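You operate a simulated robot arm through the tools that you are given. There is no shell and no other tool. Be economical: measure what you need, move in short steps, check, and stop when the job is done.

Carry out the task below with a simulated robot arm. There is one attempt and no reset: what you move stays moved.

## Task
Put the red ring on the upper shelf of the shelf unit. Take the tub from the shelf under the pipe bench and leave it on the ledge of the pipe bench. Fetch the clear cup and set it on the shelf under the pipe bench. Put the blue spool on the ledge under the couplings away on the top of the workbench. Shut the right clip flap. Shut the left clip flap. Take the grey spool and leave it on the top of the steel stand. Do these in any order. Set down upright: clear cup.

The check looks at the end state, three seconds after you hand in, the way a careful person would. Anything else that was tipped, shoved, dropped, spilled or broken makes it a failure.

## Robot
A 7-joint arm with a two-finger parallel gripper on a trunk, on a base that drives. Base frame: it is fixed to the floor where the robot stands at the start and does not move with it; the origin is under the middle of the robot, x ahead of it, y to its left, z up. Units: mm, degrees, N and s.
With the tool pointing down near the work surface it reaches from about 100 to 520 mm from the robot's upright axis, wherever it stands. Its first joint turns from -166.0 to 166.0 degrees. Places, roughly: blue spool (6x5x3 cm) [-2000, -1100, 800]; clear cup (7x7x7 cm) [-1900, -1200, 800]; grey spool (5x5x5 cm) [-1900, -1800, 400]; ledge of the pipe bench (146x12 cm) [-1860, -1640, 800]; left clip flap [-2000, -1400, 1300]; red ring (5x5x2 cm) [500, 100, 500]; right clip flap [-2100, -1200, 1300]; shelf under the pipe bench [-2000, -1600, 400]; top of the steel stand [3000, -1600, 800]; top of the workbench [-1800, 400, 800]; tub (7x7x5 cm) [-1900, -1200, 400]; upper shelf of the shelf unit [-1200, 3300, 1300]. Payload 3.4 kg.
The tool frame sits at the grasp point between the pads (the TCP): z along the fingers, y along the line on which they close. The tips reach 30 mm beyond it. Largest opening 94 mm; finger width 28, thickness 10; the body of the gripper, 50 by 96 mm, starts 55 mm behind the TCP.
Orientation is told as [roll, pitch, yaw] about the base's x, y, z axes, in that order, counted from this pose: with the fingers straight down and closing along the base's y, the tool's x points along the base's -x, its y along +y and its z along -z.

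## Interface
- The arm moves only by the tool step_arm. Its argument "deltas" is a list of rows, each a list of 3 entries, a list of its own where there are three numbers: the shift along the tool's x, y, z in mm, then the turn, a rotation vector about the tool's x, y, z in degrees, then the closure, from 0 (fully open) to 1 (shut). In form: [[[dx, dy, dz], [rx, ry, rz], claw], ...]. A call has 1 to 12 rows; each row is the pose to reach, as a shift and turn from the pose commanded when the call began, along the tool's axes at that moment. Each row takes 0.2 s and may step no farther than 50 mm and 8.6 degrees from the row before; otherwise, or with a gripper value out of range, the whole call is refused. A pose out of reach is approached as far as the arm can. The call stops where the force on the tool passes 40 N (or 10 N more than at its start, if that is more) or the arm is blocked; 0.2 s more then pass. The fingers move at their own pace (about 72 mm/s each) and stop on an object; they squeeze with about 33 N. The grip force told is the motor's: it shows also when the fingers shut on nothing. Time passes only in rows, and 0.2 s behind the last, so rows that repeat a pose let the fingers close. The reply holds the time, the measured pose of the TCP, the force on the tool along the base axes, the opening and the grip force, in the units named above and with some noise, with the torque about the TCP (base axes, N m) and any sound that the robot's microphone picked up.
- Cameras (640 x 400 px; columns grow to the right, rows downward): "scene" is now at [8, 141.3, 1398.8]; the picture's right is [-0.14, -0.99, 0.00], its down [-0.86, 0.12, -0.50] and it looks along [0.50, -0.07, -0.87] (base axes); focal length 255 px, centre (320, 200). "wrist" rides on the gripper at [76, 14, -103] in the tool frame; the picture's right is [-0.18, 0.98, 0.00], its down [-0.75, -0.14, -0.64] and it looks along [-0.63, -0.12, 0.77] (tool axes); focal length 243 px, centre (320, 200). There is no depth. A picture from a camera that has moved, and an enlarged one, comes with that camera's place and axes in the base frame and with its lens. The place of the scene camera against the robot may be out by one fixed shift of up to 12 mm in any direction.
- camera(camera): a new picture of that camera. No time passes.
- slide_trunk(by): slides the trunk up (or, below 0, down) by that many mm; the arm and the scene camera ride with it, the base frame stays. It gives what a move gives, with no picture.
- steer(legs): drives the robot by 1 to 6 legs, each [ahead, left, turn to the left] in mm, mm and degrees, along the robot's own axes; the way and the turn of a leg run together, so that a leg with both is an arc; at most 1500 mm and 180 degrees a leg. The arm and the cameras ride along, it lands a little off, and it stops where it bumps. It gives what a move gives.
- turn_head(pan, tilt): turns the head with the scene camera to pan (to the left, within 155 degrees either way) and tilt (down, from -29 to 69), counted from straight ahead of the robot. It gives what a move gives.
- close_up(camera, box): a new picture of the part [left, top, right, bottom] of that camera's present view, enlarged. No time passes.
- hand_in(): hands the job in; it is judged then, once.

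Go step by step. Nothing tells you exact positions but the pictures and the camera data: compare them with the known pose of the tool, close in by small moves and look again before you grip or let go. The budget is 186 turns and 156 pictures, counting those below and the enlarged ones. Unless the task says otherwise, let go and move clear before handing in, and close with one line.

The tools are called after "Call:" as name(argument=value, ...) on one line, values as JSON. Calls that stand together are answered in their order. step_arm: Moves the arm, as the interface text tells. Its arguments: {"type":"object","properties":{"deltas":{"type":"array","items":{"type":"array"}}},"required":["deltas"]} The other tools are called the same way: slide_trunk (by) slides the trunk up or down; steer (legs) drives the base; turn_head (pan, tilt) turns the head that bears the scene camera; camera (camera) takes a picture; close_up (camera, box) takes an enlarged picture of a part of a camera's view; hand_in () hands the job in.

At the start:

```text
clock: 0.0
tool_pos: [319.9, 26.0, 750.8]
orientation: [-0.1, -0.1, 0.1]
wrist_force: [0.9, 0.8, 0.6]
ft_torque: [-0.01, 0.03, -0.02]
opening: 93.9
grasp_force: 0.0
trunk travel left (down, up): [-75.0, 311.0]
robot x, y, heading: [1.8, 1.6, -0.1]
head pan, tilt: [-8.0, 59.9]
```

scene: 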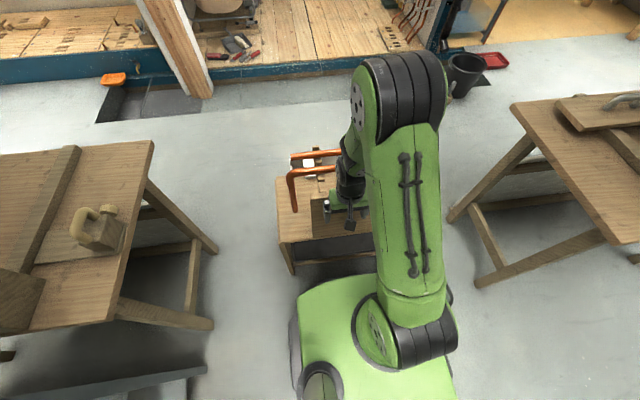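
wrist: 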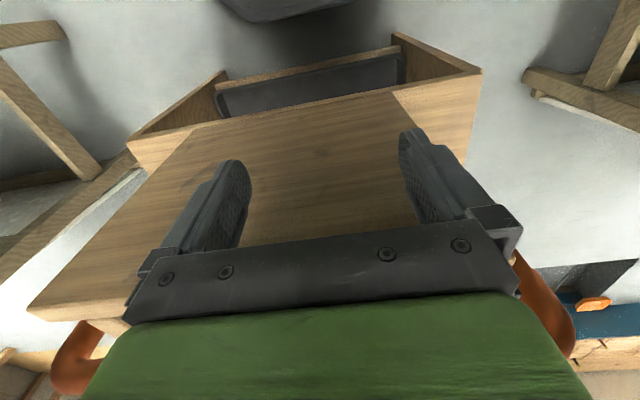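

I see a small table ahead with copper hooks and a drawer; the red ring should be near [500,100,500]. I'll look closer at it.

Call:
close_up(camera="scene", box=[250, 120, 410, 220])

Call:
turn_head(pan=30, tilt=50)

Call:
camera(camera="scene")

```text
4.00 times, centred on (330, 170) of scene
camera zoom: at [8.0, 141.3, 1398.8], right [-0.14, -0.99, 0.0], down [-0.86, 0.12, -0.5], along [0.5, -0.07, -0.87], focal length 1021 px, centre (280, 320)
```

zoom: 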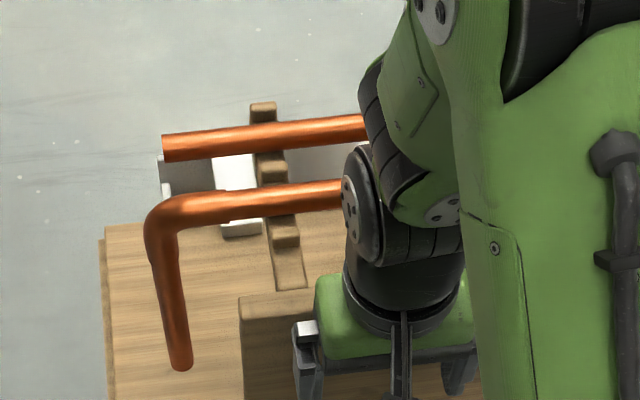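

```text
clock: 1.0
tool_pos: [319.2, 25.2, 750.4]
orientation: [0.0, 0.1, 0.0]
wrist_force: [0.3, 0.2, -0.5]
ft_torque: [-0.01, 0.0, -0.02]
opening: 94.1
grasp_force: 0.0
trunk travel left (down, up): [-75.0, 311.0]
robot x, y, heading: [3.0, 2.1, 0.1]
head pan, tilt: [30.0, 50.0]
```

```text
152 pictures are left
camera scene: at [8.6, 189.1, 1411.2], right [0.5, -0.87, 0.0], down [-0.66, -0.38, -0.64], along [0.56, 0.32, -0.77], focal length 255 px, centre (320, 200)
```

scene: 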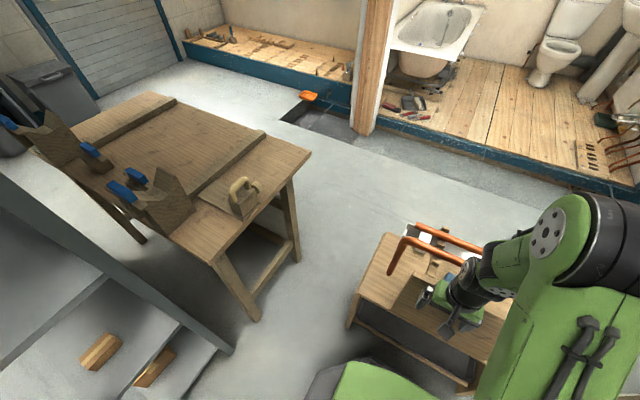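

The arm hides part of the table. I'll lift and move the gripper back so that both cameras see the table.

Call:
step_arm(deltas=[[[0, -45, -15], [0, 0, 0], 0], [[0, -90, -30], [0, 0, 0], 0], [[0, -135, -45], [0, 0, 0], 0], [[0, -180, -60], [0, 0, 0], 0], [[0, -225, -60], [0, 0, 0], 0], [[0, -270, -60], [0, 0, 0], 0]])

Call:
turn_head(pan=10, tilt=55)

Call:
camera(camera="scene")

Call:
camera(camera="wrist")

```text
clock: 2.4
tool_pos: [319.0, -247.0, 810.4]
orientation: [0.0, 0.1, 0.0]
wrist_force: [-0.2, -0.4, 0.6]
ft_torque: [-0.02, 0.01, 0.01]
opening: 93.7
grasp_force: 0.0
trunk travel left (down, up): [-75.0, 311.0]
robot x, y, heading: [-0.3, 2.8, -0.3]
head pan, tilt: [30.0, 50.0]
```

```text
clock: 3.3
tool_pos: [319.1, -245.0, 810.1]
orientation: [0.0, -0.1, 0.0]
wrist_force: [0.3, 0.3, 0.3]
ft_torque: [0.0, 0.0, 0.0]
opening: 94.1
grasp_force: 0.0
trunk travel left (down, up): [-75.0, 311.0]
robot x, y, heading: [0.5, 2.2, 0.1]
head pan, tilt: [10.0, 55.0]
```

```text
151 pictures are left
camera scene: at [12.9, 163.2, 1404.7], right [0.17, -0.98, 0.0], down [-0.81, -0.14, -0.57], along [0.56, 0.1, -0.82], focal length 255 px, centre (320, 200)
```

scene: 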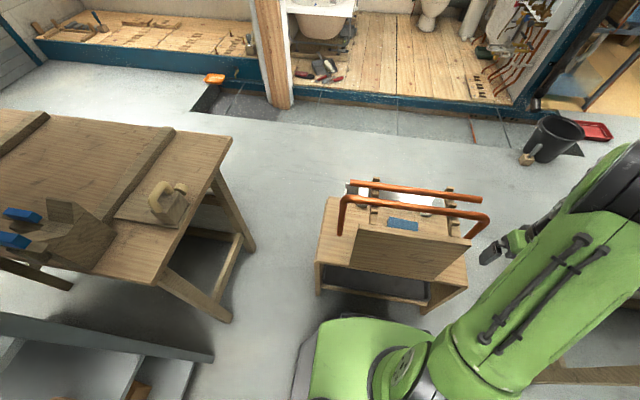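

```text
150 pictures are left
camera wrist: at [243.0, -230.3, 911.0], right [0.18, 0.98, 0.0], down [0.75, -0.14, 0.64], along [0.63, -0.12, -0.77], focal length 243 px, centre (320, 200)
```

wrist: 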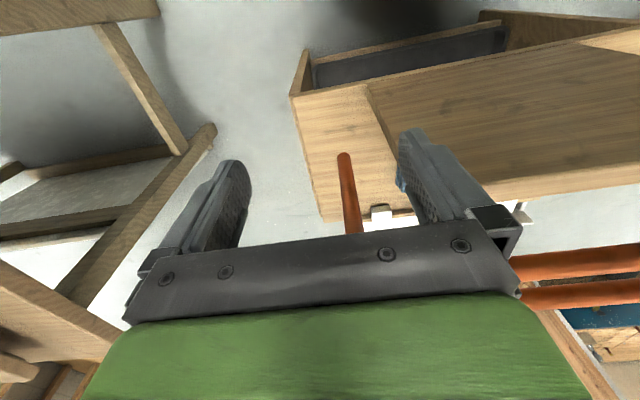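

Call:
close_up(camera="scene", box=[300, 160, 500, 300])

```text
2.86 times, centred on (400, 230) of scene
camera zoom: at [12.9, 163.2, 1404.7], right [0.17, -0.98, 0.0], down [-0.81, -0.14, -0.57], along [0.56, 0.1, -0.82], focal length 729 px, centre (91, 114)
```

zoom: 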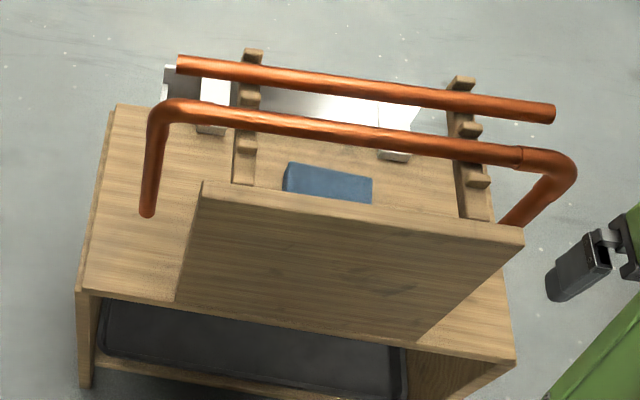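

There's an upright board hiding the region behind it; the ring is probably back there. I'll raise the trunk and look from higher.

Call:
slide_trunk(by=300)

Call:
close_up(camera="scene", box=[300, 160, 460, 260])

```text
clock: 6.3
tool_pos: [320.4, -245.9, 1111.9]
orientation: [-0.1, 0.0, 0.0]
wrist_force: [-0.6, -0.3, 1.1]
ft_torque: [0.01, -0.03, -0.02]
opening: 94.0
grasp_force: 0.0
trunk travel left (down, up): [-375.0, 11.0]
robot x, y, heading: [3.2, 1.2, 0.1]
head pan, tilt: [10.0, 55.0]
```

```text
4.00 times, centred on (380, 210) of scene
camera zoom: at [13.0, 163.1, 1705.6], right [0.17, -0.98, 0.0], down [-0.81, -0.14, -0.57], along [0.56, 0.1, -0.82], focal length 1021 px, centre (80, 160)
```

zoom: 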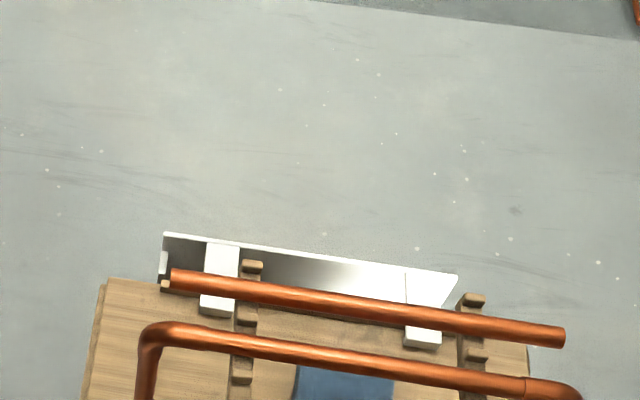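

Call:
close_up(camera="scene", box=[300, 200, 500, 325])

```text
3.20 times, centred on (400, 262) of scene
camera zoom: at [13.0, 163.1, 1705.6], right [0.17, -0.98, 0.0], down [-0.81, -0.14, -0.57], along [0.56, 0.1, -0.82], focal length 816 px, centre (64, 0)
```

zoom: 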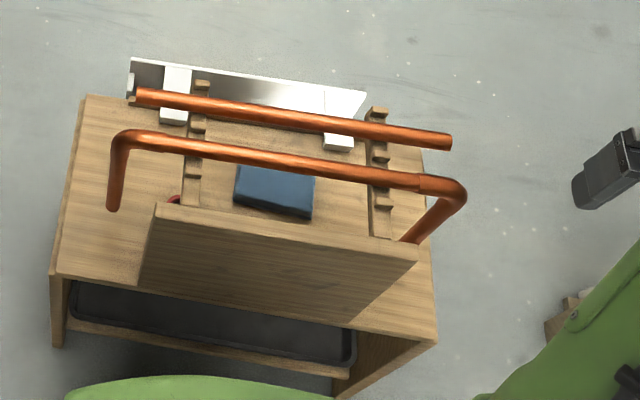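

A red sliver shows behind the board at about [495, 80, 500]. I'll bring the wrist camera above it, turned 90° so it looks along the board.

Call:
step_arm(deltas=[[[-12, 30, 19], [0, 0, -8.2], 0], [[-24, 59, 38], [0, 0, -16.4], 0], [[-35, 89, 57], [0, 0, -24.6], 0], [[-47, 118, 76], [0, 0, -32.8], 0], [[-59, 148, 95], [0, 0, -41], 0], [[-71, 178, 114], [0, 0, -49.2], 0], [[-83, 207, 133], [0, 0, -57.4], 0], [[-95, 237, 152], [0, 0, -65.6], 0], [[-106, 266, 171], [0, 0, -73.8], 0], [[-118, 296, 190], [0, 0, -82], 0], [[-130, 326, 212], [0, 0, -90], 0]])

Call:
camera(camera="wrist")

```text
clock: 8.7
tool_pos: [448.5, 82.4, 897.7]
orientation: [0.0, 0.1, 90.1]
wrist_force: [0.3, -0.1, -0.3]
ft_torque: [0.0, -0.01, 0.0]
opening: 94.3
grasp_force: 0.0
trunk travel left (down, up): [-375.0, 11.0]
robot x, y, heading: [3.2, -0.4, -0.0]
head pan, tilt: [10.0, 55.0]
```

```text
146 pictures are left
camera wrist: at [435.8, 6.4, 999.0], right [-0.98, 0.18, 0.0], down [0.14, 0.76, 0.64], along [0.12, 0.63, -0.77], focal length 243 px, centre (320, 200)
```

wrist: 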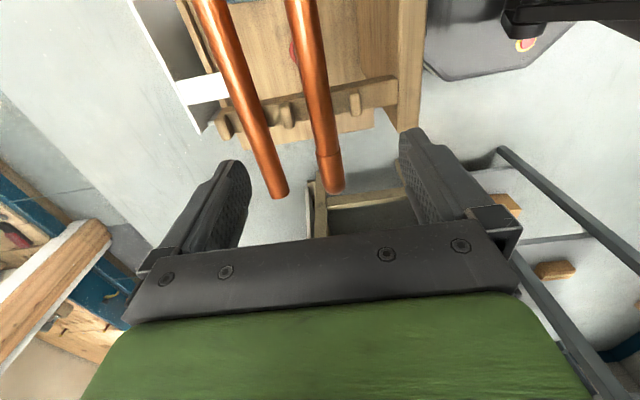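

The ring sits on the table (top z≈470) under two pipes (z≈785) held by arms, behind a tall board. I'll approach from the left with a tilted tool under the pipes; first a small drive for reach, then tilt and look.

Call:
steer(legs=[[50, 100, 0]])

Call:
step_arm(deltas=[[[0, 0, 0], [0, 0, 8.5], 0], [[0, 0, 0], [0, 0, 17], 0], [[0, 0, 0], [0, 0, 25], 0]])

Call:
step_arm(deltas=[[[-10, 0, 0], [0, 8, 0], 0], [[-20, 0, 0], [0, 16, 0], 0], [[-30, 0, 0], [0, 24, 0], 0], [[-40, 0, 0], [0, 32, 0], 0], [[-50, 0, 0], [0, 40, 0], 0], [[-60, 0, 0], [0, 45, 0], 0]])

Call:
camera(camera="wrist")

```text
clock: 9.9
tool_pos: [500.4, 179.9, 898.0]
orientation: [0.0, 0.1, 90.0]
wrist_force: [-1.0, 0.6, 0.5]
ft_torque: [0.0, 0.03, -0.04]
opening: 94.0
grasp_force: 0.1
trunk travel left (down, up): [-375.0, 11.0]
robot x, y, heading: [49.8, 101.7, 0.1]
head pan, tilt: [10.0, 55.0]
```

```text
clock: 10.7
tool_pos: [499.9, 178.6, 899.7]
orientation: [0.0, 0.0, 64.8]
wrist_force: [-1.0, -0.6, -0.1]
ft_torque: [0.01, -0.01, 0.01]
opening: 94.0
grasp_force: 0.0
trunk travel left (down, up): [-375.0, 11.0]
robot x, y, heading: [49.9, 98.1, 0.3]
head pan, tilt: [10.0, 55.0]
```

```text
clock: 12.1
tool_pos: [488.1, 238.0, 896.6]
orientation: [0.0, 42.7, 65.0]
wrist_force: [0.0, -0.3, 0.1]
ft_torque: [-0.02, 0.0, -0.01]
opening: 94.2
grasp_force: 0.1
out of reach, approached as far as the arm can: row 5, 6
trunk travel left (down, up): [-375.0, 11.0]
robot x, y, heading: [47.2, 97.5, 0.1]
head pan, tilt: [10.0, 55.0]
```

```text
145 pictures are left
camera wrist: at [479.4, 256.7, 1021.0], right [-0.83, 0.54, -0.13], down [0.55, 0.84, -0.04], along [0.08, -0.1, -0.99], focal length 243 px, centre (320, 200)
```

wrist: 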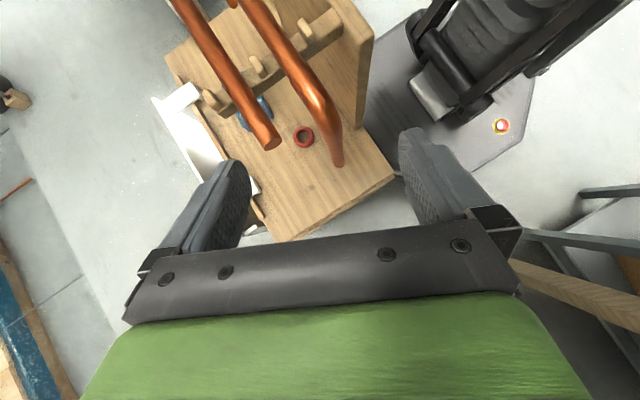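

The ring is now clearly visible at about [476, 60, 480] with the pipe's leg beside it. I'll shift left a little and lower the trunk with the tool tilted, staying left of the pipe ends.

Call:
steer(legs=[[0, 50, 0]])

Call:
slide_trunk(by=-200)

Call:
camera(camera="wrist")

Call:
camera(camera="scene")

```text
clock: 13.0
tool_pos: [487.5, 288.5, 897.0]
orientation: [0.0, 42.6, 65.0]
wrist_force: [0.6, 0.7, -0.1]
ft_torque: [-0.02, 0.0, 0.01]
opening: 93.6
grasp_force: 0.1
trunk travel left (down, up): [-375.0, 11.0]
robot x, y, heading: [50.2, 145.2, 0.2]
head pan, tilt: [10.0, 55.0]
```

```text
clock: 15.2
tool_pos: [487.8, 287.3, 696.4]
orientation: [0.1, 42.5, 65.1]
wrist_force: [-0.2, 0.4, -0.6]
ft_torque: [-0.04, -0.01, -0.02]
opening: 94.1
grasp_force: 0.0
trunk travel left (down, up): [-175.0, 211.0]
robot x, y, heading: [45.9, 147.8, 0.2]
head pan, tilt: [10.0, 55.0]
```

```text
144 pictures are left
camera wrist: at [479.8, 306.2, 821.4], right [-0.83, 0.54, -0.12], down [0.55, 0.84, -0.04], along [0.09, -0.1, -0.99], focal length 243 px, centre (320, 200)
```

wrist: 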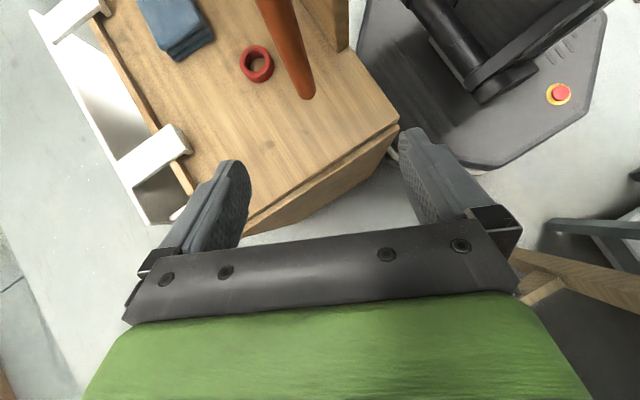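

```text
143 pictures are left
camera scene: at [62.7, 312.2, 1505.4], right [0.17, -0.98, 0.0], down [-0.81, -0.14, -0.57], along [0.56, 0.1, -0.82], focal length 255 px, centre (320, 200)
```

scene: 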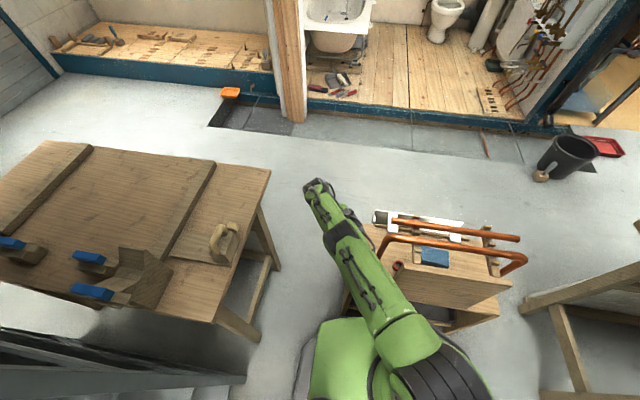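

Ring at about [477, 60, 490], pipe leg at [449, 165]. Next I move onto the slanted approach line (tool coming from +y/+x), still 180 mm short.

Call:
step_arm(deltas=[[[4, -35, 31], [-1.8, 0, 2], 0], [[8, -70, 62], [-3.6, 0, 4], 0], [[12, -105, 92.4], [-5.4, 0, 5.9], 0]])

Call:
camera(camera="wrist")

Call:
camera(camera="scene")

```text
clock: 16.0
tool_pos: [512.1, 154.6, 673.3]
orientation: [0.4, 41.1, 57.7]
wrist_force: [-0.5, -0.3, 0.4]
ft_torque: [0.03, -0.02, -0.03]
opening: 93.8
grasp_force: 0.1
out of reach, approached as far as the arm can: row 1, 2, 3
trunk travel left (down, up): [-175.0, 211.0]
robot x, y, heading: [50.2, 148.0, 0.4]
head pan, tilt: [10.0, 55.0]
```

```text
142 pictures are left
camera wrist: at [505.3, 170.5, 799.0], right [-0.75, 0.65, -0.12], down [0.65, 0.76, -0.01], along [0.08, -0.09, -0.99], focal length 243 px, centre (320, 200)
```

wrist: 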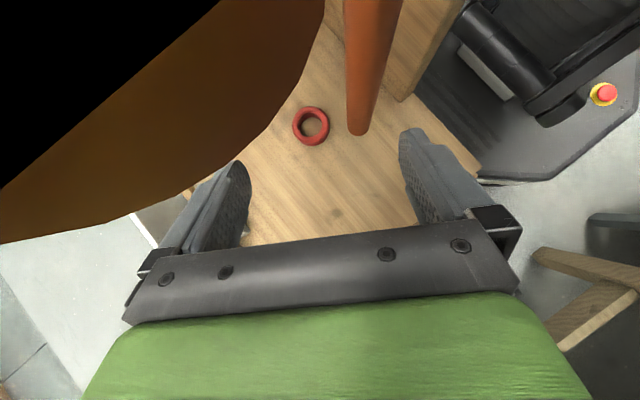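

```text
141 pictures are left
camera scene: at [63.2, 309.8, 1505.8], right [0.17, -0.98, 0.0], down [-0.81, -0.14, -0.57], along [0.56, 0.1, -0.82], focal length 255 px, centre (320, 200)
```

scene: 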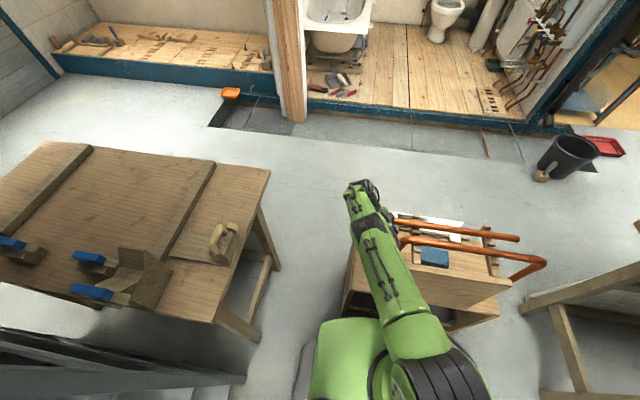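

The arm is at its reach limit and close to the far pipe's end. I'll back out to the left, lower the trunk and drive a bit closer.

Call:
step_arm(deltas=[[[-22, 22, -19], [0, 0, 0], 0], [[-44, 45, -38], [0, 0, 0], 0], [[-66, 67, -57], [0, 0, 0], 0]])

Call:
slide_trunk(by=-100)

Call:
steer(legs=[[55, 0, 0]])

Call:
camera(camera="wrist")

```text
clock: 16.8
tool_pos: [485.3, 256.0, 682.8]
orientation: [0.0, 42.6, 56.9]
wrist_force: [0.6, -0.1, -0.3]
ft_torque: [0.03, 0.0, 0.03]
opening: 94.1
grasp_force: 0.0
out of reach, approached as far as the arm can: row 1, 2, 3
trunk travel left (down, up): [-175.0, 211.0]
robot x, y, heading: [49.2, 146.7, 0.3]
head pan, tilt: [10.0, 55.0]
```

```text
clock: 18.1
tool_pos: [485.4, 255.3, 581.5]
orientation: [0.0, 42.5, 57.0]
wrist_force: [-0.4, -0.3, 0.4]
ft_torque: [0.05, -0.01, 0.02]
opening: 93.7
grasp_force: 0.1
trunk travel left (down, up): [-75.0, 311.0]
robot x, y, heading: [50.2, 145.7, 0.1]
head pan, tilt: [10.0, 55.0]
```

```text
clock: 19.0
tool_pos: [523.6, 255.6, 580.5]
orientation: [-0.2, 42.5, 57.0]
wrist_force: [0.2, -0.1, 1.4]
ft_torque: [0.0, 0.01, 0.02]
opening: 93.9
grasp_force: 0.1
trunk travel left (down, up): [-75.0, 311.0]
robot x, y, heading: [90.9, 151.1, -0.2]
head pan, tilt: [10.0, 55.0]
stopped in leg 1: the robot was blocked; the commanded pose is now the measured one
```

```text
140 pictures are left
camera wrist: at [518.3, 274.8, 706.6], right [-0.75, 0.65, -0.13], down [0.66, 0.75, -0.04], along [0.07, -0.11, -0.99], focal length 243 px, centre (320, 200)
```

wrist: 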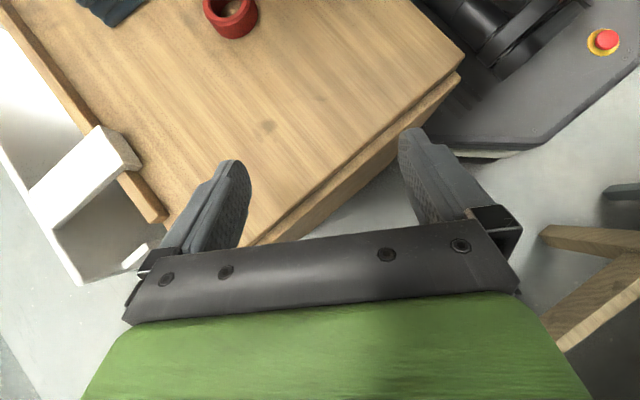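

The base touched the table's front, so I back off 8 mm. Then I move onto the slanted approach line about 110 mm short of the ring.

Call:
steer(legs=[[-8, 0, 0]])

Call:
step_arm(deltas=[[[23, -26, 18], [0, 0, 0], 0], [[46, -52, 36], [0, 0, 0], 0], [[70.5, -77, 58.5], [0, 0, 0], 0]])

Call:
camera(camera="wrist")

```text
clock: 19.8
tool_pos: [515.5, 254.8, 580.6]
orientation: [-0.1, 42.5, 57.1]
wrist_force: [0.2, 0.3, -0.3]
ft_torque: [0.01, -0.02, -0.03]
opening: 94.0
grasp_force: 0.1
trunk travel left (down, up): [-75.0, 311.0]
robot x, y, heading: [80.0, 148.5, 0.1]
head pan, tilt: [10.0, 55.0]
```

```text
clock: 20.6
tool_pos: [530.7, 135.7, 585.4]
orientation: [0.0, 42.4, 57.2]
wrist_force: [-0.3, -0.5, 0.1]
ft_torque: [0.0, 0.02, 0.0]
opening: 93.8
grasp_force: 0.0
trunk travel left (down, up): [-75.0, 311.0]
robot x, y, heading: [81.1, 151.0, -0.2]
head pan, tilt: [10.0, 55.0]
```

```text
139 pictures are left
camera wrist: at [525.1, 155.5, 711.0], right [-0.75, 0.65, -0.12], down [0.66, 0.75, -0.04], along [0.07, -0.11, -0.99], focal length 243 px, centre (320, 200)
```

wrist: 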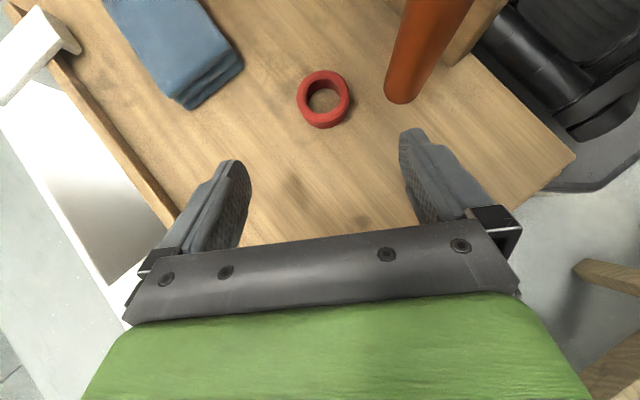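

The ring is centred in front of the gripper. I advance 85 mm along the tool with the fingers slightly closed, then look.

Call:
step_arm(deltas=[[[0, 2, 30], [0, 0, 0], 0.18], [[0, 3, 60], [0, 0, 0], 0.18], [[0, 4, 85], [0, 0, 0], 0.18]])

Call:
camera(camera="wrist")

```text
clock: 21.4
tool_pos: [502.0, 96.5, 530.4]
orientation: [-0.2, 42.4, 57.1]
wrist_force: [-2.0, 0.4, 10.1]
ft_torque: [0.19, 0.48, 0.01]
opening: 78.9
grasp_force: 1.1
trunk travel left (down, up): [-75.0, 311.0]
robot x, y, heading: [79.8, 149.0, -0.0]
head pan, tilt: [10.0, 55.0]
stopped in row 3: the force on the tool passed its limit at 61 N (the readings are from after the stop); the commanded pose is now the measured one
```

```text
138 pictures are left
camera wrist: at [496.3, 116.1, 656.7], right [-0.75, 0.65, -0.13], down [0.65, 0.76, -0.03], along [0.07, -0.11, -0.99], focal length 243 px, centre (320, 200)
```

wrist: 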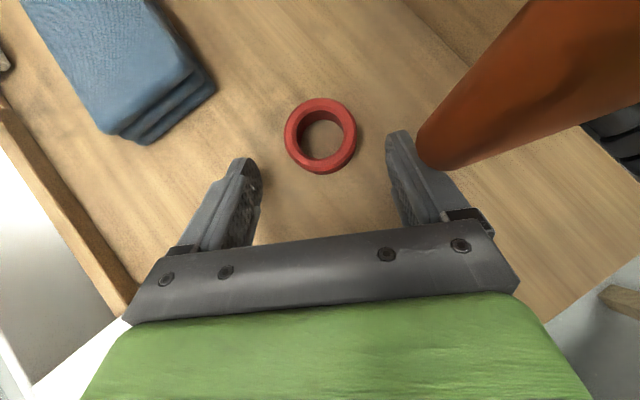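

The tip touched down at z≈498, so the table is near z≈497. Comparing views, the near pipe's leg is now at about [452, 120] rather than [449, 166]: my earlier swing nudged that pipe. I'll back out and look, then slide it back.

Call:
step_arm(deltas=[[[0, -2, -30], [0, 0, 0], 0.18], [[0, -4, -60], [0, 0, 0], 0.18], [[0, -4, -90], [0, 0, 0], 0.0]])

Call:
camera(camera="wrist")

Call:
close_up(camera="scene", box=[300, 160, 580, 335])

```text
clock: 22.2
tool_pos: [538.2, 146.6, 598.0]
orientation: [-0.3, 42.5, 57.0]
wrist_force: [-0.4, 0.1, -0.6]
ft_torque: [0.0, 0.02, 0.0]
opening: 94.1
grasp_force: 0.0
trunk travel left (down, up): [-75.0, 311.0]
robot x, y, heading: [80.7, 150.0, 0.1]
head pan, tilt: [10.0, 55.0]
```

```text
137 pictures are left
camera wrist: at [533.0, 165.5, 721.9], right [-0.75, 0.65, -0.13], down [0.65, 0.76, -0.03], along [0.08, -0.11, -0.99], focal length 243 px, centre (320, 200)
```

wrist: 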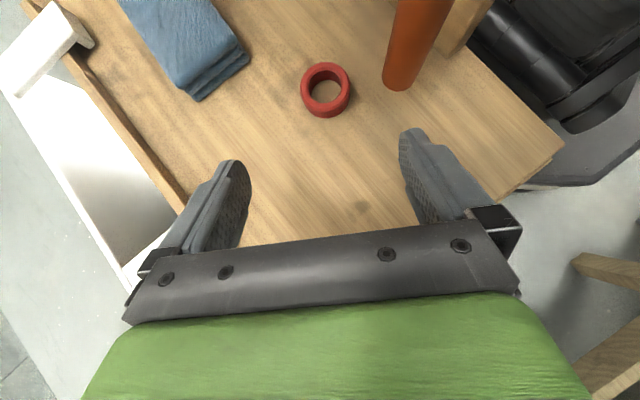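

```text
2.29 times, centred on (440, 248) of scene
camera zoom: at [93.1, 312.4, 1404.7], right [0.18, -0.98, 0.0], down [-0.81, -0.14, -0.57], along [0.56, 0.1, -0.82], focal length 583 px, centre (46, 91)
```

zoom: 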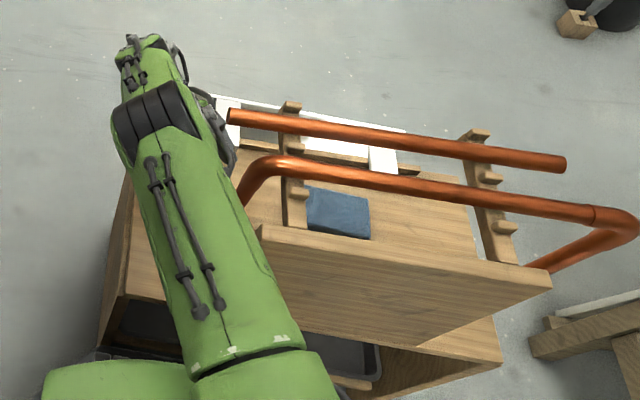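

The near pipe slid about 46 mm toward -y (my forearm touched it). I'll back out, raise, go round to the right end and push it back, then take the ring from the far (+x) side where nothing is in the way.

Call:
step_arm(deltas=[[[-25, 22, -23], [0, 0, 0], 0], [[-50, 43, -46], [0, 0, 0], 0], [[-74, 65, -68], [0, 0, 0], 0]])

Call:
slide_trunk(by=300)

Call:
close_up(camera="scene", box=[300, 160, 580, 335])

```text
clock: 23.0
tool_pos: [520.2, 263.3, 601.7]
orientation: [-0.4, 42.5, 56.9]
wrist_force: [-0.4, 1.4, -1.0]
ft_torque: [0.0, 0.0, -0.03]
opening: 94.0
grasp_force: 0.0
out of reach, approached as far as the arm can: row 3
trunk travel left (down, up): [-75.0, 311.0]
robot x, y, heading: [80.2, 146.3, 0.0]
head pan, tilt: [10.0, 55.0]
```

```text
clock: 26.0
tool_pos: [519.5, 262.7, 903.7]
orientation: [-0.2, 42.4, 57.0]
wrist_force: [1.0, 0.2, -0.6]
ft_torque: [0.01, 0.03, 0.02]
opening: 94.1
grasp_force: 0.0
trunk travel left (down, up): [-375.0, 11.0]
robot x, y, heading: [81.1, 145.3, -0.1]
head pan, tilt: [10.0, 55.0]
```

```text
2.29 times, centred on (440, 248) of scene
camera zoom: at [93.2, 312.5, 1705.6], right [0.18, -0.98, 0.0], down [-0.81, -0.14, -0.57], along [0.56, 0.1, -0.82], focal length 583 px, centre (46, 91)
```

zoom: 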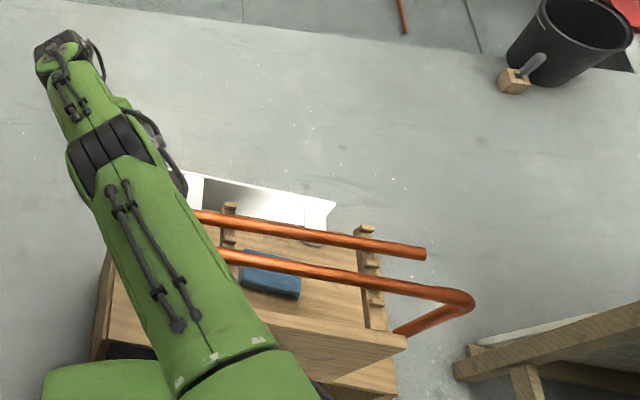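

Call:
steer(legs=[[-60, 0, 0], [0, -360, 0]])

Call:
step_arm(deltas=[[[0, 0, 0], [0, -8.4, 0], 0.5], [[0, 0, 0], [0, -16.8, 0], 1], [[0, 0, 0], [0, -25.2, 0], 1], [[0, 0, 0], [0, -33.6, 0], 1], [[0, 0, 0], [0, -42.4, 0], 1]])

Call:
close_up(camera="scene", box=[200, 160, 520, 360])

```text
clock: 28.9
tool_pos: [461.0, -99.7, 902.7]
orientation: [-0.3, 42.3, 56.9]
wrist_force: [0.3, -0.3, -0.2]
ft_torque: [0.03, 0.0, 0.02]
opening: 94.1
grasp_force: 0.1
trunk travel left (down, up): [-375.0, 11.0]
robot x, y, heading: [24.2, -213.2, 0.1]
head pan, tilt: [10.0, 55.0]
```

```text
refused: row 5 steps farther than a row can; nothing moved
```

```text
2.00 times, centred on (360, 260) of scene
camera zoom: at [33.8, -50.9, 1705.3], right [0.17, -0.98, 0.0], down [-0.81, -0.14, -0.57], along [0.56, 0.1, -0.82], focal length 510 px, centre (240, 80)
```

zoom: 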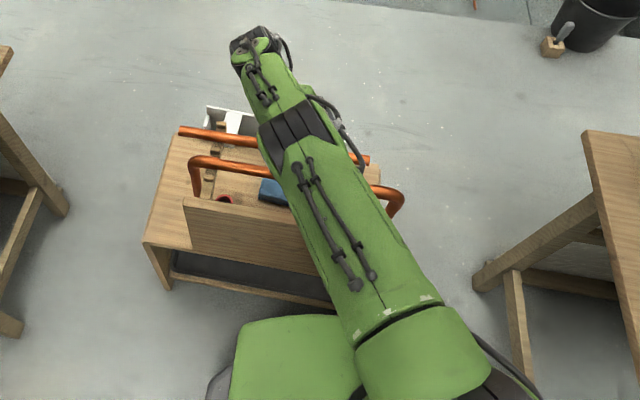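

Call:
step_arm(deltas=[[[0, 0, 0], [0, -8.4, 0], 0.5], [[0, 0, 0], [0, -16.8, 0], 1], [[0, 0, 0], [0, -25.2, 0], 1], [[0, 0, 0], [0, -33.6, 0], 1], [[0, 0, 0], [0, -42, 0], 1]])

Call:
step_arm(deltas=[[[29.2, -18, 0], [0, 0, 8.1], 1], [[58.4, -36, 0], [0, 0, 16.3], 1], [[87.7, -54, 0], [0, 0, 24.4], 1], [[117, -72, 0], [0, 0, 32.6], 1], [[146, -90, 0], [0, 0, 40.7], 1], [[175.4, -108, 0], [0, 0, 48.8], 1], [[204.6, -125.8, 0], [0, 0, 56.9], 1]])

Call:
camera(camera="wrist")

Call:
camera(camera="scene")

```text
clock: 30.1
tool_pos: [461.4, -100.7, 902.1]
orientation: [-0.1, 0.1, 57.2]
wrist_force: [0.1, 0.6, -1.0]
ft_torque: [0.0, 0.0, -0.01]
opening: 0.1
grasp_force: 32.7
trunk travel left (down, up): [-375.0, 11.0]
robot x, y, heading: [24.5, -211.1, 0.2]
head pan, tilt: [10.0, 55.0]
```

```text
clock: 31.7
tool_pos: [456.0, -342.0, 905.3]
orientation: [-0.4, 0.0, 0.2]
wrist_force: [-0.8, 0.2, 0.3]
ft_torque: [0.01, 0.0, 0.03]
opening: 0.2
grasp_force: 33.3
trunk travel left (down, up): [-375.0, 11.0]
robot x, y, heading: [20.4, -214.6, 0.1]
head pan, tilt: [10.0, 55.0]
```

```text
133 pictures are left
camera wrist: at [379.6, -326.5, 1005.5], right [0.18, 0.98, -0.01], down [0.75, -0.13, 0.64], along [0.63, -0.12, -0.77], focal length 243 px, centre (320, 200)
```

wrist: 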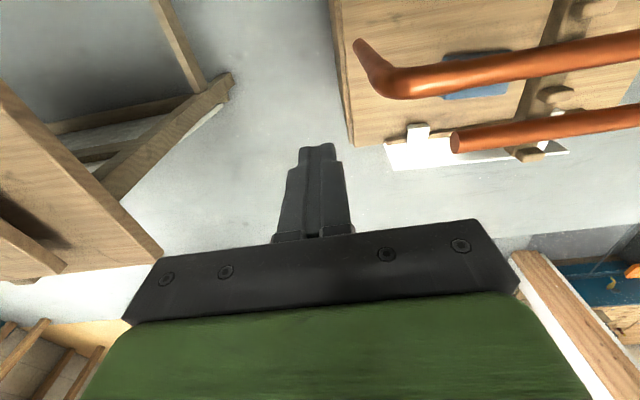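

```text
132 pictures are left
camera scene: at [33.6, -51.5, 1705.4], right [0.17, -0.98, 0.0], down [-0.81, -0.14, -0.57], along [0.56, 0.1, -0.82], focal length 255 px, centre (320, 200)
```

scene: 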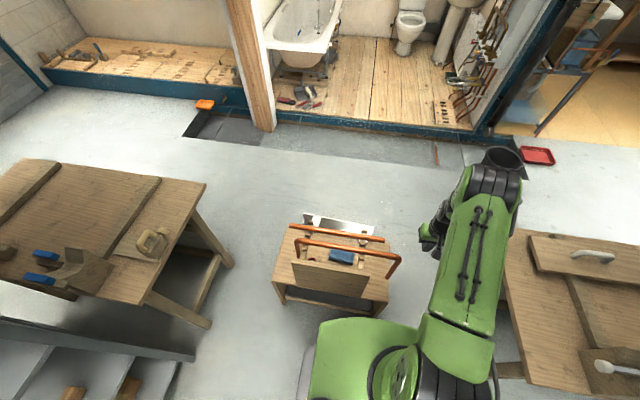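

The pipe's right elbow outer edge is at y≈-290; originally about -240. I lower the closed fingers beside it to pipe height and push +y gently.

Call:
slide_trunk(by=-120)

Call:
step_arm(deltas=[[[0, 30, 0], [0, 0, 0], 1], [[0, 42, 0], [0, 0, 0], 1], [[0, 48, 0], [0, 0, 0], 1], [[0, 54, 0], [0, 0, 0], 1], [[0, 60, 0], [0, 0, 0], 1], [[0, 66, 0], [0, 0, 0], 1], [[0, 72, 0], [0, 0, 0], 1], [[0, 77, 0], [0, 0, 0], 1]])

Call:
camera(camera="wrist")

Call:
close_up(camera="scene", box=[240, 180, 480, 330])

```text
clock: 33.2
tool_pos: [456.4, -342.0, 783.6]
orientation: [-0.4, -0.1, 0.3]
wrist_force: [0.2, 0.2, 0.1]
ft_torque: [0.03, 0.0, -0.02]
opening: 0.0
grasp_force: 33.2
trunk travel left (down, up): [-255.0, 131.0]
robot x, y, heading: [21.5, -212.4, -0.0]
head pan, tilt: [10.0, 55.0]
```

```text
clock: 35.0
tool_pos: [455.7, -262.7, 783.4]
orientation: [-0.5, -0.1, 0.3]
wrist_force: [0.6, -3.4, 5.4]
ft_torque: [0.08, 0.05, 0.02]
opening: 0.1
grasp_force: 33.1
trunk travel left (down, up): [-255.0, 131.0]
robot x, y, heading: [16.0, -213.2, 0.4]
head pan, tilt: [10.0, 55.0]
```

```text
131 pictures are left
camera wrist: at [379.3, -248.8, 884.6], right [0.18, 0.98, -0.01], down [0.75, -0.13, 0.64], along [0.63, -0.12, -0.76], focal length 243 px, centre (320, 200)
```

wrist: 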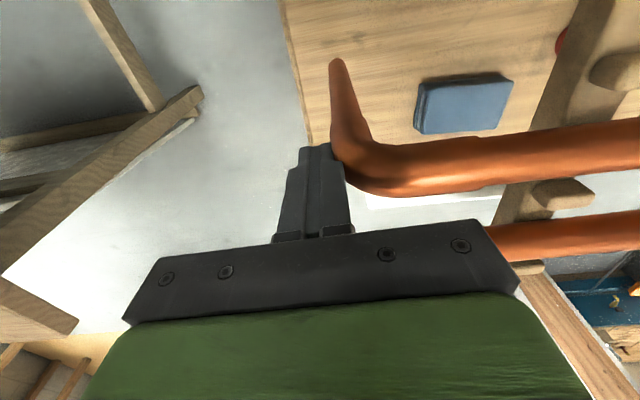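

```text
2.67 times, centred on (360, 255) of scene
camera zoom: at [33.2, -50.4, 1584.7], right [0.17, -0.98, 0.0], down [-0.81, -0.14, -0.57], along [0.56, 0.1, -0.82], focal length 680 px, centre (213, 53)
```

zoom: 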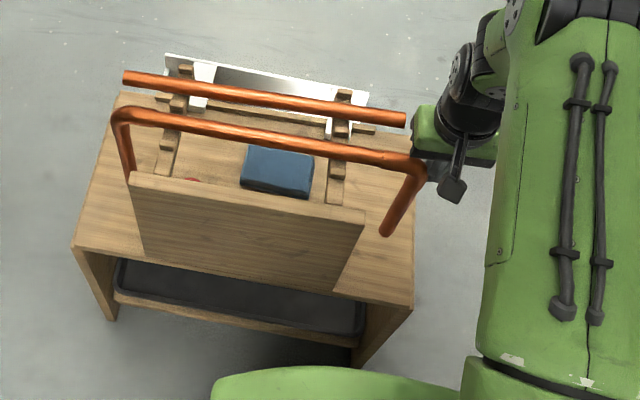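

Call:
step_arm(deltas=[[[0, 6, 0], [0, 0, 0], 1], [[0, 12, 0], [0, 0, 0], 1]])

Call:
close_up(camera="scene", box=[240, 180, 480, 330])

```text
clock: 35.6
tool_pos: [455.4, -251.2, 784.1]
orientation: [-0.4, -0.1, 0.2]
wrist_force: [-0.4, -4.6, 7.0]
ft_torque: [0.08, 0.09, 0.03]
opening: 0.2
grasp_force: 33.4
trunk travel left (down, up): [-255.0, 131.0]
robot x, y, heading: [22.6, -213.2, 0.1]
head pan, tilt: [10.0, 55.0]
```

```text
2.67 times, centred on (360, 255) of scene
camera zoom: at [33.0, -50.5, 1584.7], right [0.17, -0.98, 0.0], down [-0.81, -0.14, -0.57], along [0.57, 0.1, -0.82], focal length 680 px, centre (213, 53)
```

zoom: 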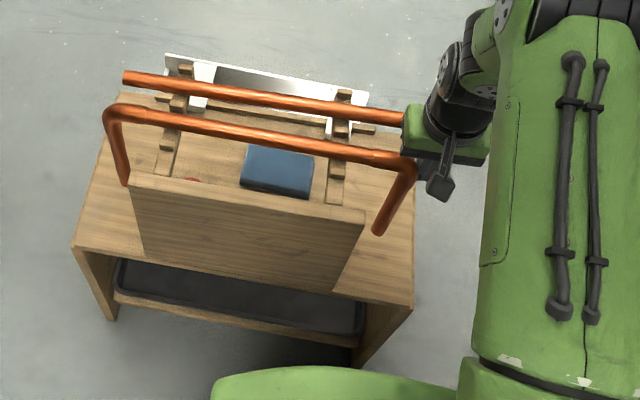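

Call:
step_arm(deltas=[[[0, 4, 0], [0, 0, 0], 1], [[0, 7, 0], [0, 0, 0], 1], [[0, 0, 0], [0, 0, 0], 1], [[0, -40, 0], [0, 0, 0], 1]])

Call:
close_up(camera="scene", box=[240, 180, 480, 330])

```text
clock: 36.6
tool_pos: [455.3, -291.5, 783.7]
orientation: [-0.3, -0.1, 0.4]
wrist_force: [0.2, -1.2, -0.4]
ft_torque: [-0.02, -0.01, 0.0]
opening: 0.4
grasp_force: 33.1
trunk travel left (down, up): [-255.0, 131.0]
robot x, y, heading: [21.1, -214.5, 0.3]
head pan, tilt: [10.0, 55.0]
```

```text
2.67 times, centred on (360, 255) of scene
camera zoom: at [33.6, -51.8, 1584.8], right [0.17, -0.98, 0.0], down [-0.81, -0.14, -0.57], along [0.56, 0.1, -0.82], focal length 680 px, centre (213, 53)
```

zoom: 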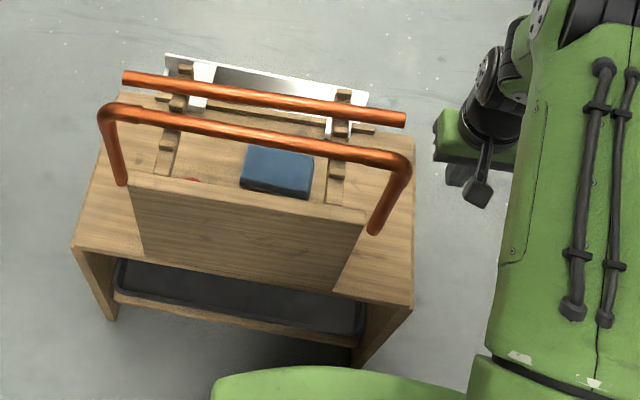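

Pipe is back in place. From this side my forearm would hit the pipe, so I want a route to the table's far side; I'll survey the room.

Call:
slide_trunk(by=120)

Call:
turn_head(pan=-80, tilt=30)

Call:
camera(camera="scene")

Call:
turn_head(pan=80, tilt=30)

Call:
camera(camera="scene")

Call:
turn_head(pan=152, tilt=30)

Call:
camera(camera="scene")

Call:
turn_head(pan=0, tilt=25)

Call:
camera(camera="scene")

```text
clock: 38.1
tool_pos: [455.7, -291.6, 904.1]
orientation: [-0.5, 0.0, 0.2]
wrist_force: [0.4, 0.2, 0.0]
ft_torque: [0.03, -0.02, 0.02]
opening: 0.0
grasp_force: 33.0
trunk travel left (down, up): [-375.0, 11.0]
robot x, y, heading: [21.1, -215.5, 0.3]
head pan, tilt: [10.0, 55.0]
```

```text
clock: 39.7
tool_pos: [455.4, -290.8, 904.9]
orientation: [-0.4, 0.0, 0.4]
wrist_force: [0.0, 0.2, 0.0]
ft_torque: [-0.01, 0.04, 0.01]
opening: 0.0
grasp_force: 32.6
trunk travel left (down, up): [-375.0, 11.0]
robot x, y, heading: [22.7, -211.4, 0.2]
head pan, tilt: [-80.0, 30.0]
```

```text
127 pictures are left
camera scene: at [-21.4, -151.6, 1741.3], right [-0.98, -0.18, 0.0], down [-0.09, 0.49, -0.87], along [0.15, -0.85, -0.5], focal length 255 px, centre (320, 200)
```

scene: 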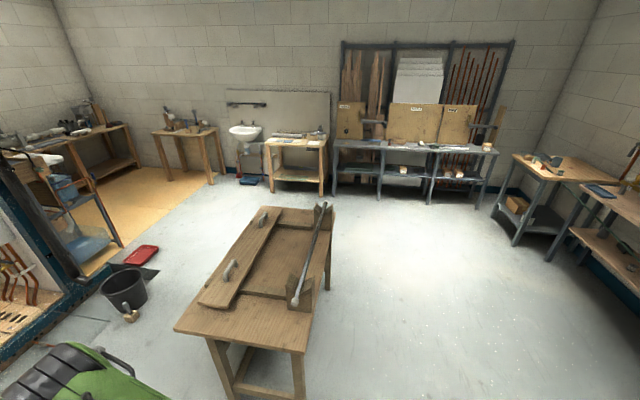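

```text
clock: 42.2
tool_pos: [457.2, -291.2, 905.0]
orientation: [-0.3, 0.1, 0.3]
wrist_force: [-0.6, -0.9, -0.5]
ft_torque: [0.0, -0.05, -0.01]
opening: 0.3
grasp_force: 33.4
trunk travel left (down, up): [-375.0, 11.0]
robot x, y, heading: [20.2, -211.4, 0.1]
head pan, tilt: [80.0, 30.0]
```

```text
126 pictures are left
camera scene: at [-21.6, 26.5, 1741.3], right [0.98, -0.17, 0.0], down [-0.09, -0.49, -0.87], along [0.15, 0.85, -0.5], focal length 255 px, centre (320, 200)
```

scene: 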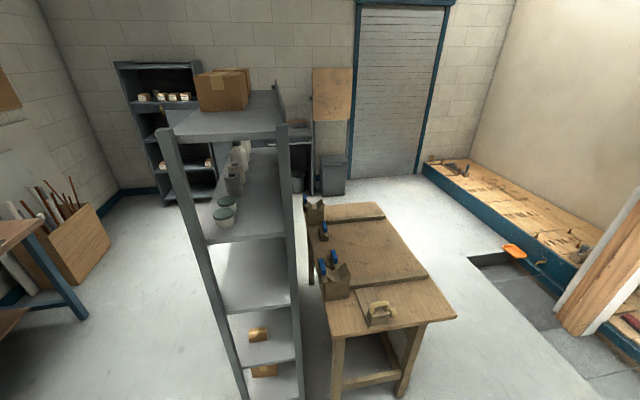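

```text
clock: 43.6
tool_pos: [457.0, -291.5, 904.9]
orientation: [-0.4, 0.0, 0.3]
wrist_force: [-0.3, 0.1, -0.4]
ft_torque: [-0.01, 0.01, 0.06]
opening: 0.0
grasp_force: 32.9
trunk travel left (down, up): [-375.0, 11.0]
robot x, y, heading: [17.6, -214.2, -0.2]
head pan, tilt: [152.0, 30.0]
```

```text
125 pictures are left
camera scene: at [-117.1, -20.1, 1741.3], right [0.47, 0.88, 0.0], down [0.44, -0.23, -0.87], along [-0.76, 0.41, -0.5], focal length 255 px, centre (320, 200)
```

scene: 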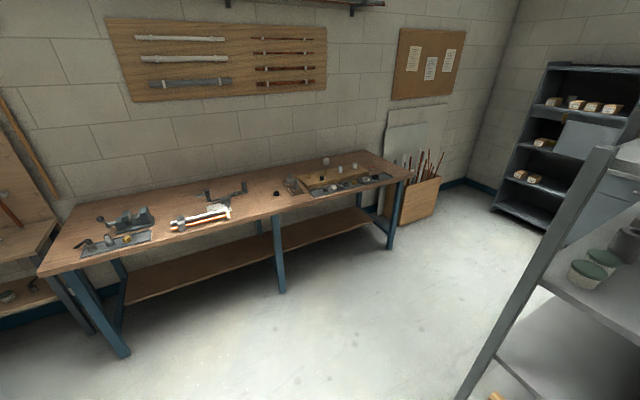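

```text
clock: 46.0
tool_pos: [455.5, -290.9, 904.1]
orientation: [-0.4, -0.1, 0.3]
wrist_force: [-0.4, 0.6, 0.7]
ft_torque: [0.01, -0.01, -0.04]
opening: 0.0
grasp_force: 33.6
trunk travel left (down, up): [-375.0, 11.0]
robot x, y, heading: [22.4, -213.3, 0.2]
head pan, tilt: [0.0, 25.0]
```

```text
124 pictures are left
camera scene: at [54.9, -62.4, 1749.3], right [0.0, -1.0, 0.0], down [-0.42, 0.0, -0.91], along [0.91, 0.0, -0.42], focal length 255 px, centre (320, 200)
```

scene: 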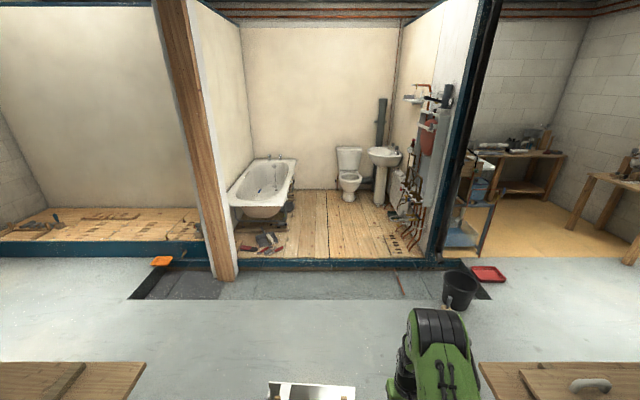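

The layout is clear: free floor behind me, right bench at x 130–660, y -680…-1720, pipe bench along the back wall. I'll first do the pipe-bench side (grey spool), then go round to the steel stand and the ring's far side. Tucking the arm and driving to the pipe bench.

Call:
step_arm(deltas=[[[40, 20, -10], [0, 0, 0], 0.5], [[80, 40, -10], [0, 0, 0], 0], [[110, 60, -10], [0, 0, 0], 0]])

Call:
steer(legs=[[-920, -1085, 0], [0, 0, 180]])

Call:
turn_head(pan=0, tilt=25)

Call:
camera(camera="scene")

```text
clock: 46.8
tool_pos: [345.5, -232.1, 914.2]
orientation: [-0.5, -0.1, 0.3]
wrist_force: [0.4, -0.4, -0.5]
ft_torque: [-0.03, -0.01, 0.0]
opening: 93.9
grasp_force: 0.1
trunk travel left (down, up): [-375.0, 11.0]
robot x, y, heading: [23.9, -213.5, 0.3]
head pan, tilt: [0.0, 25.0]
```

```text
clock: 61.3
tool_pos: [-1225.5, -1288.3, 914.0]
orientation: [-0.4, 0.0, -177.8]
wrist_force: [0.0, -0.7, 0.5]
ft_torque: [0.05, 0.02, 0.0]
opening: 94.0
grasp_force: 0.1
trunk travel left (down, up): [-375.0, 11.0]
robot x, y, heading: [-902.7, -1296.5, -178.2]
head pan, tilt: [0.0, 25.0]
```

```text
clock: 61.9
tool_pos: [-1225.1, -1287.8, 914.4]
orientation: [-0.3, -0.1, -177.8]
wrist_force: [0.0, 0.8, 0.2]
ft_torque: [0.03, 0.01, 0.01]
opening: 93.9
grasp_force: 0.2
trunk travel left (down, up): [-375.0, 11.0]
robot x, y, heading: [-901.8, -1298.8, -178.1]
head pan, tilt: [0.0, 25.0]
```

```text
123 pictures are left
camera scene: at [-926.6, -1450.3, 1749.3], right [-0.03, 1.0, 0.0], down [0.42, 0.01, -0.91], along [-0.91, -0.03, -0.42], focal length 255 px, centre (320, 200)
```

scene: 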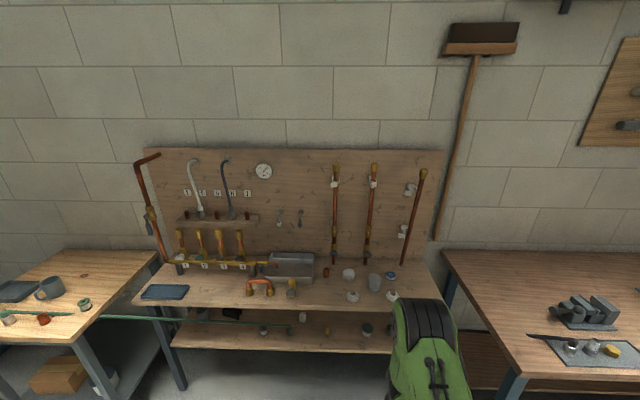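

Call:
close_up(camera="scene", box=[140, 240, 300, 355])

Call:
close_up(camera="scene", box=[280, 240, 440, 355])

Call:
close_up(camera="scene", box=[130, 145, 450, 270])

```text
3.48 times, centred on (220, 298) of scene
camera zoom: at [-926.6, -1450.3, 1749.3], right [-0.03, 1.0, 0.0], down [0.42, 0.01, -0.91], along [-0.91, -0.03, -0.42], focal length 887 px, centre (668, -139)
```

zoom: 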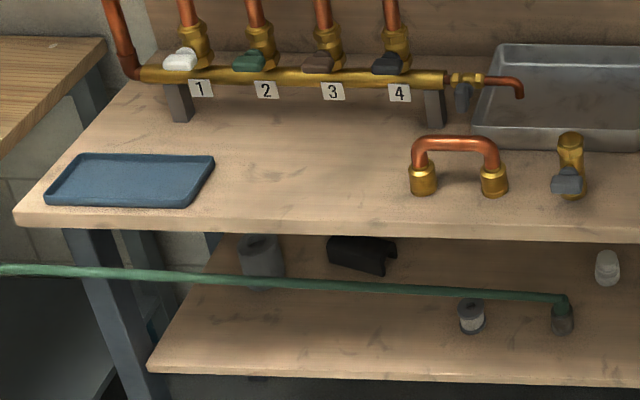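

```text
3.48 times, centred on (360, 298) of scene
camera zoom: at [-926.6, -1450.3, 1749.3], right [-0.03, 1.0, 0.0], down [0.42, 0.01, -0.91], along [-0.91, -0.03, -0.42], focal length 887 px, centre (181, -139)
```

zoom: 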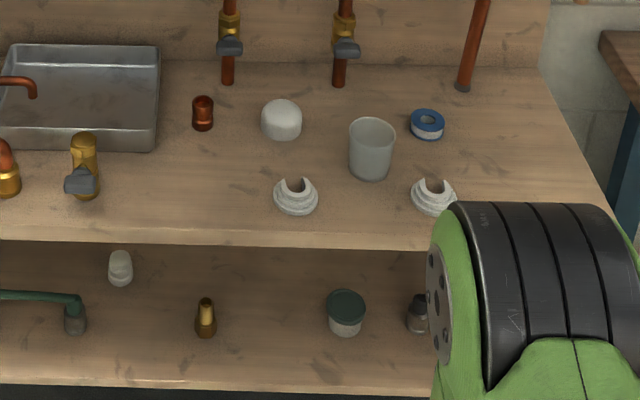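

```text
2.00 times, centred on (290, 208) of scene
camera zoom: at [-926.6, -1450.3, 1749.3], right [-0.03, 1.0, 0.0], down [0.42, 0.01, -0.91], along [-0.91, -0.03, -0.42], focal length 510 px, centre (380, 185)
```

zoom: 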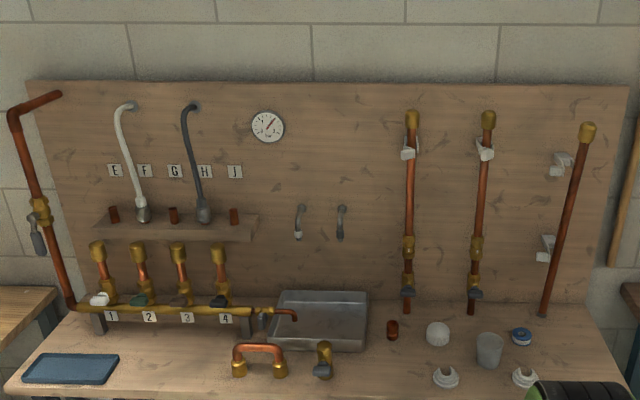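

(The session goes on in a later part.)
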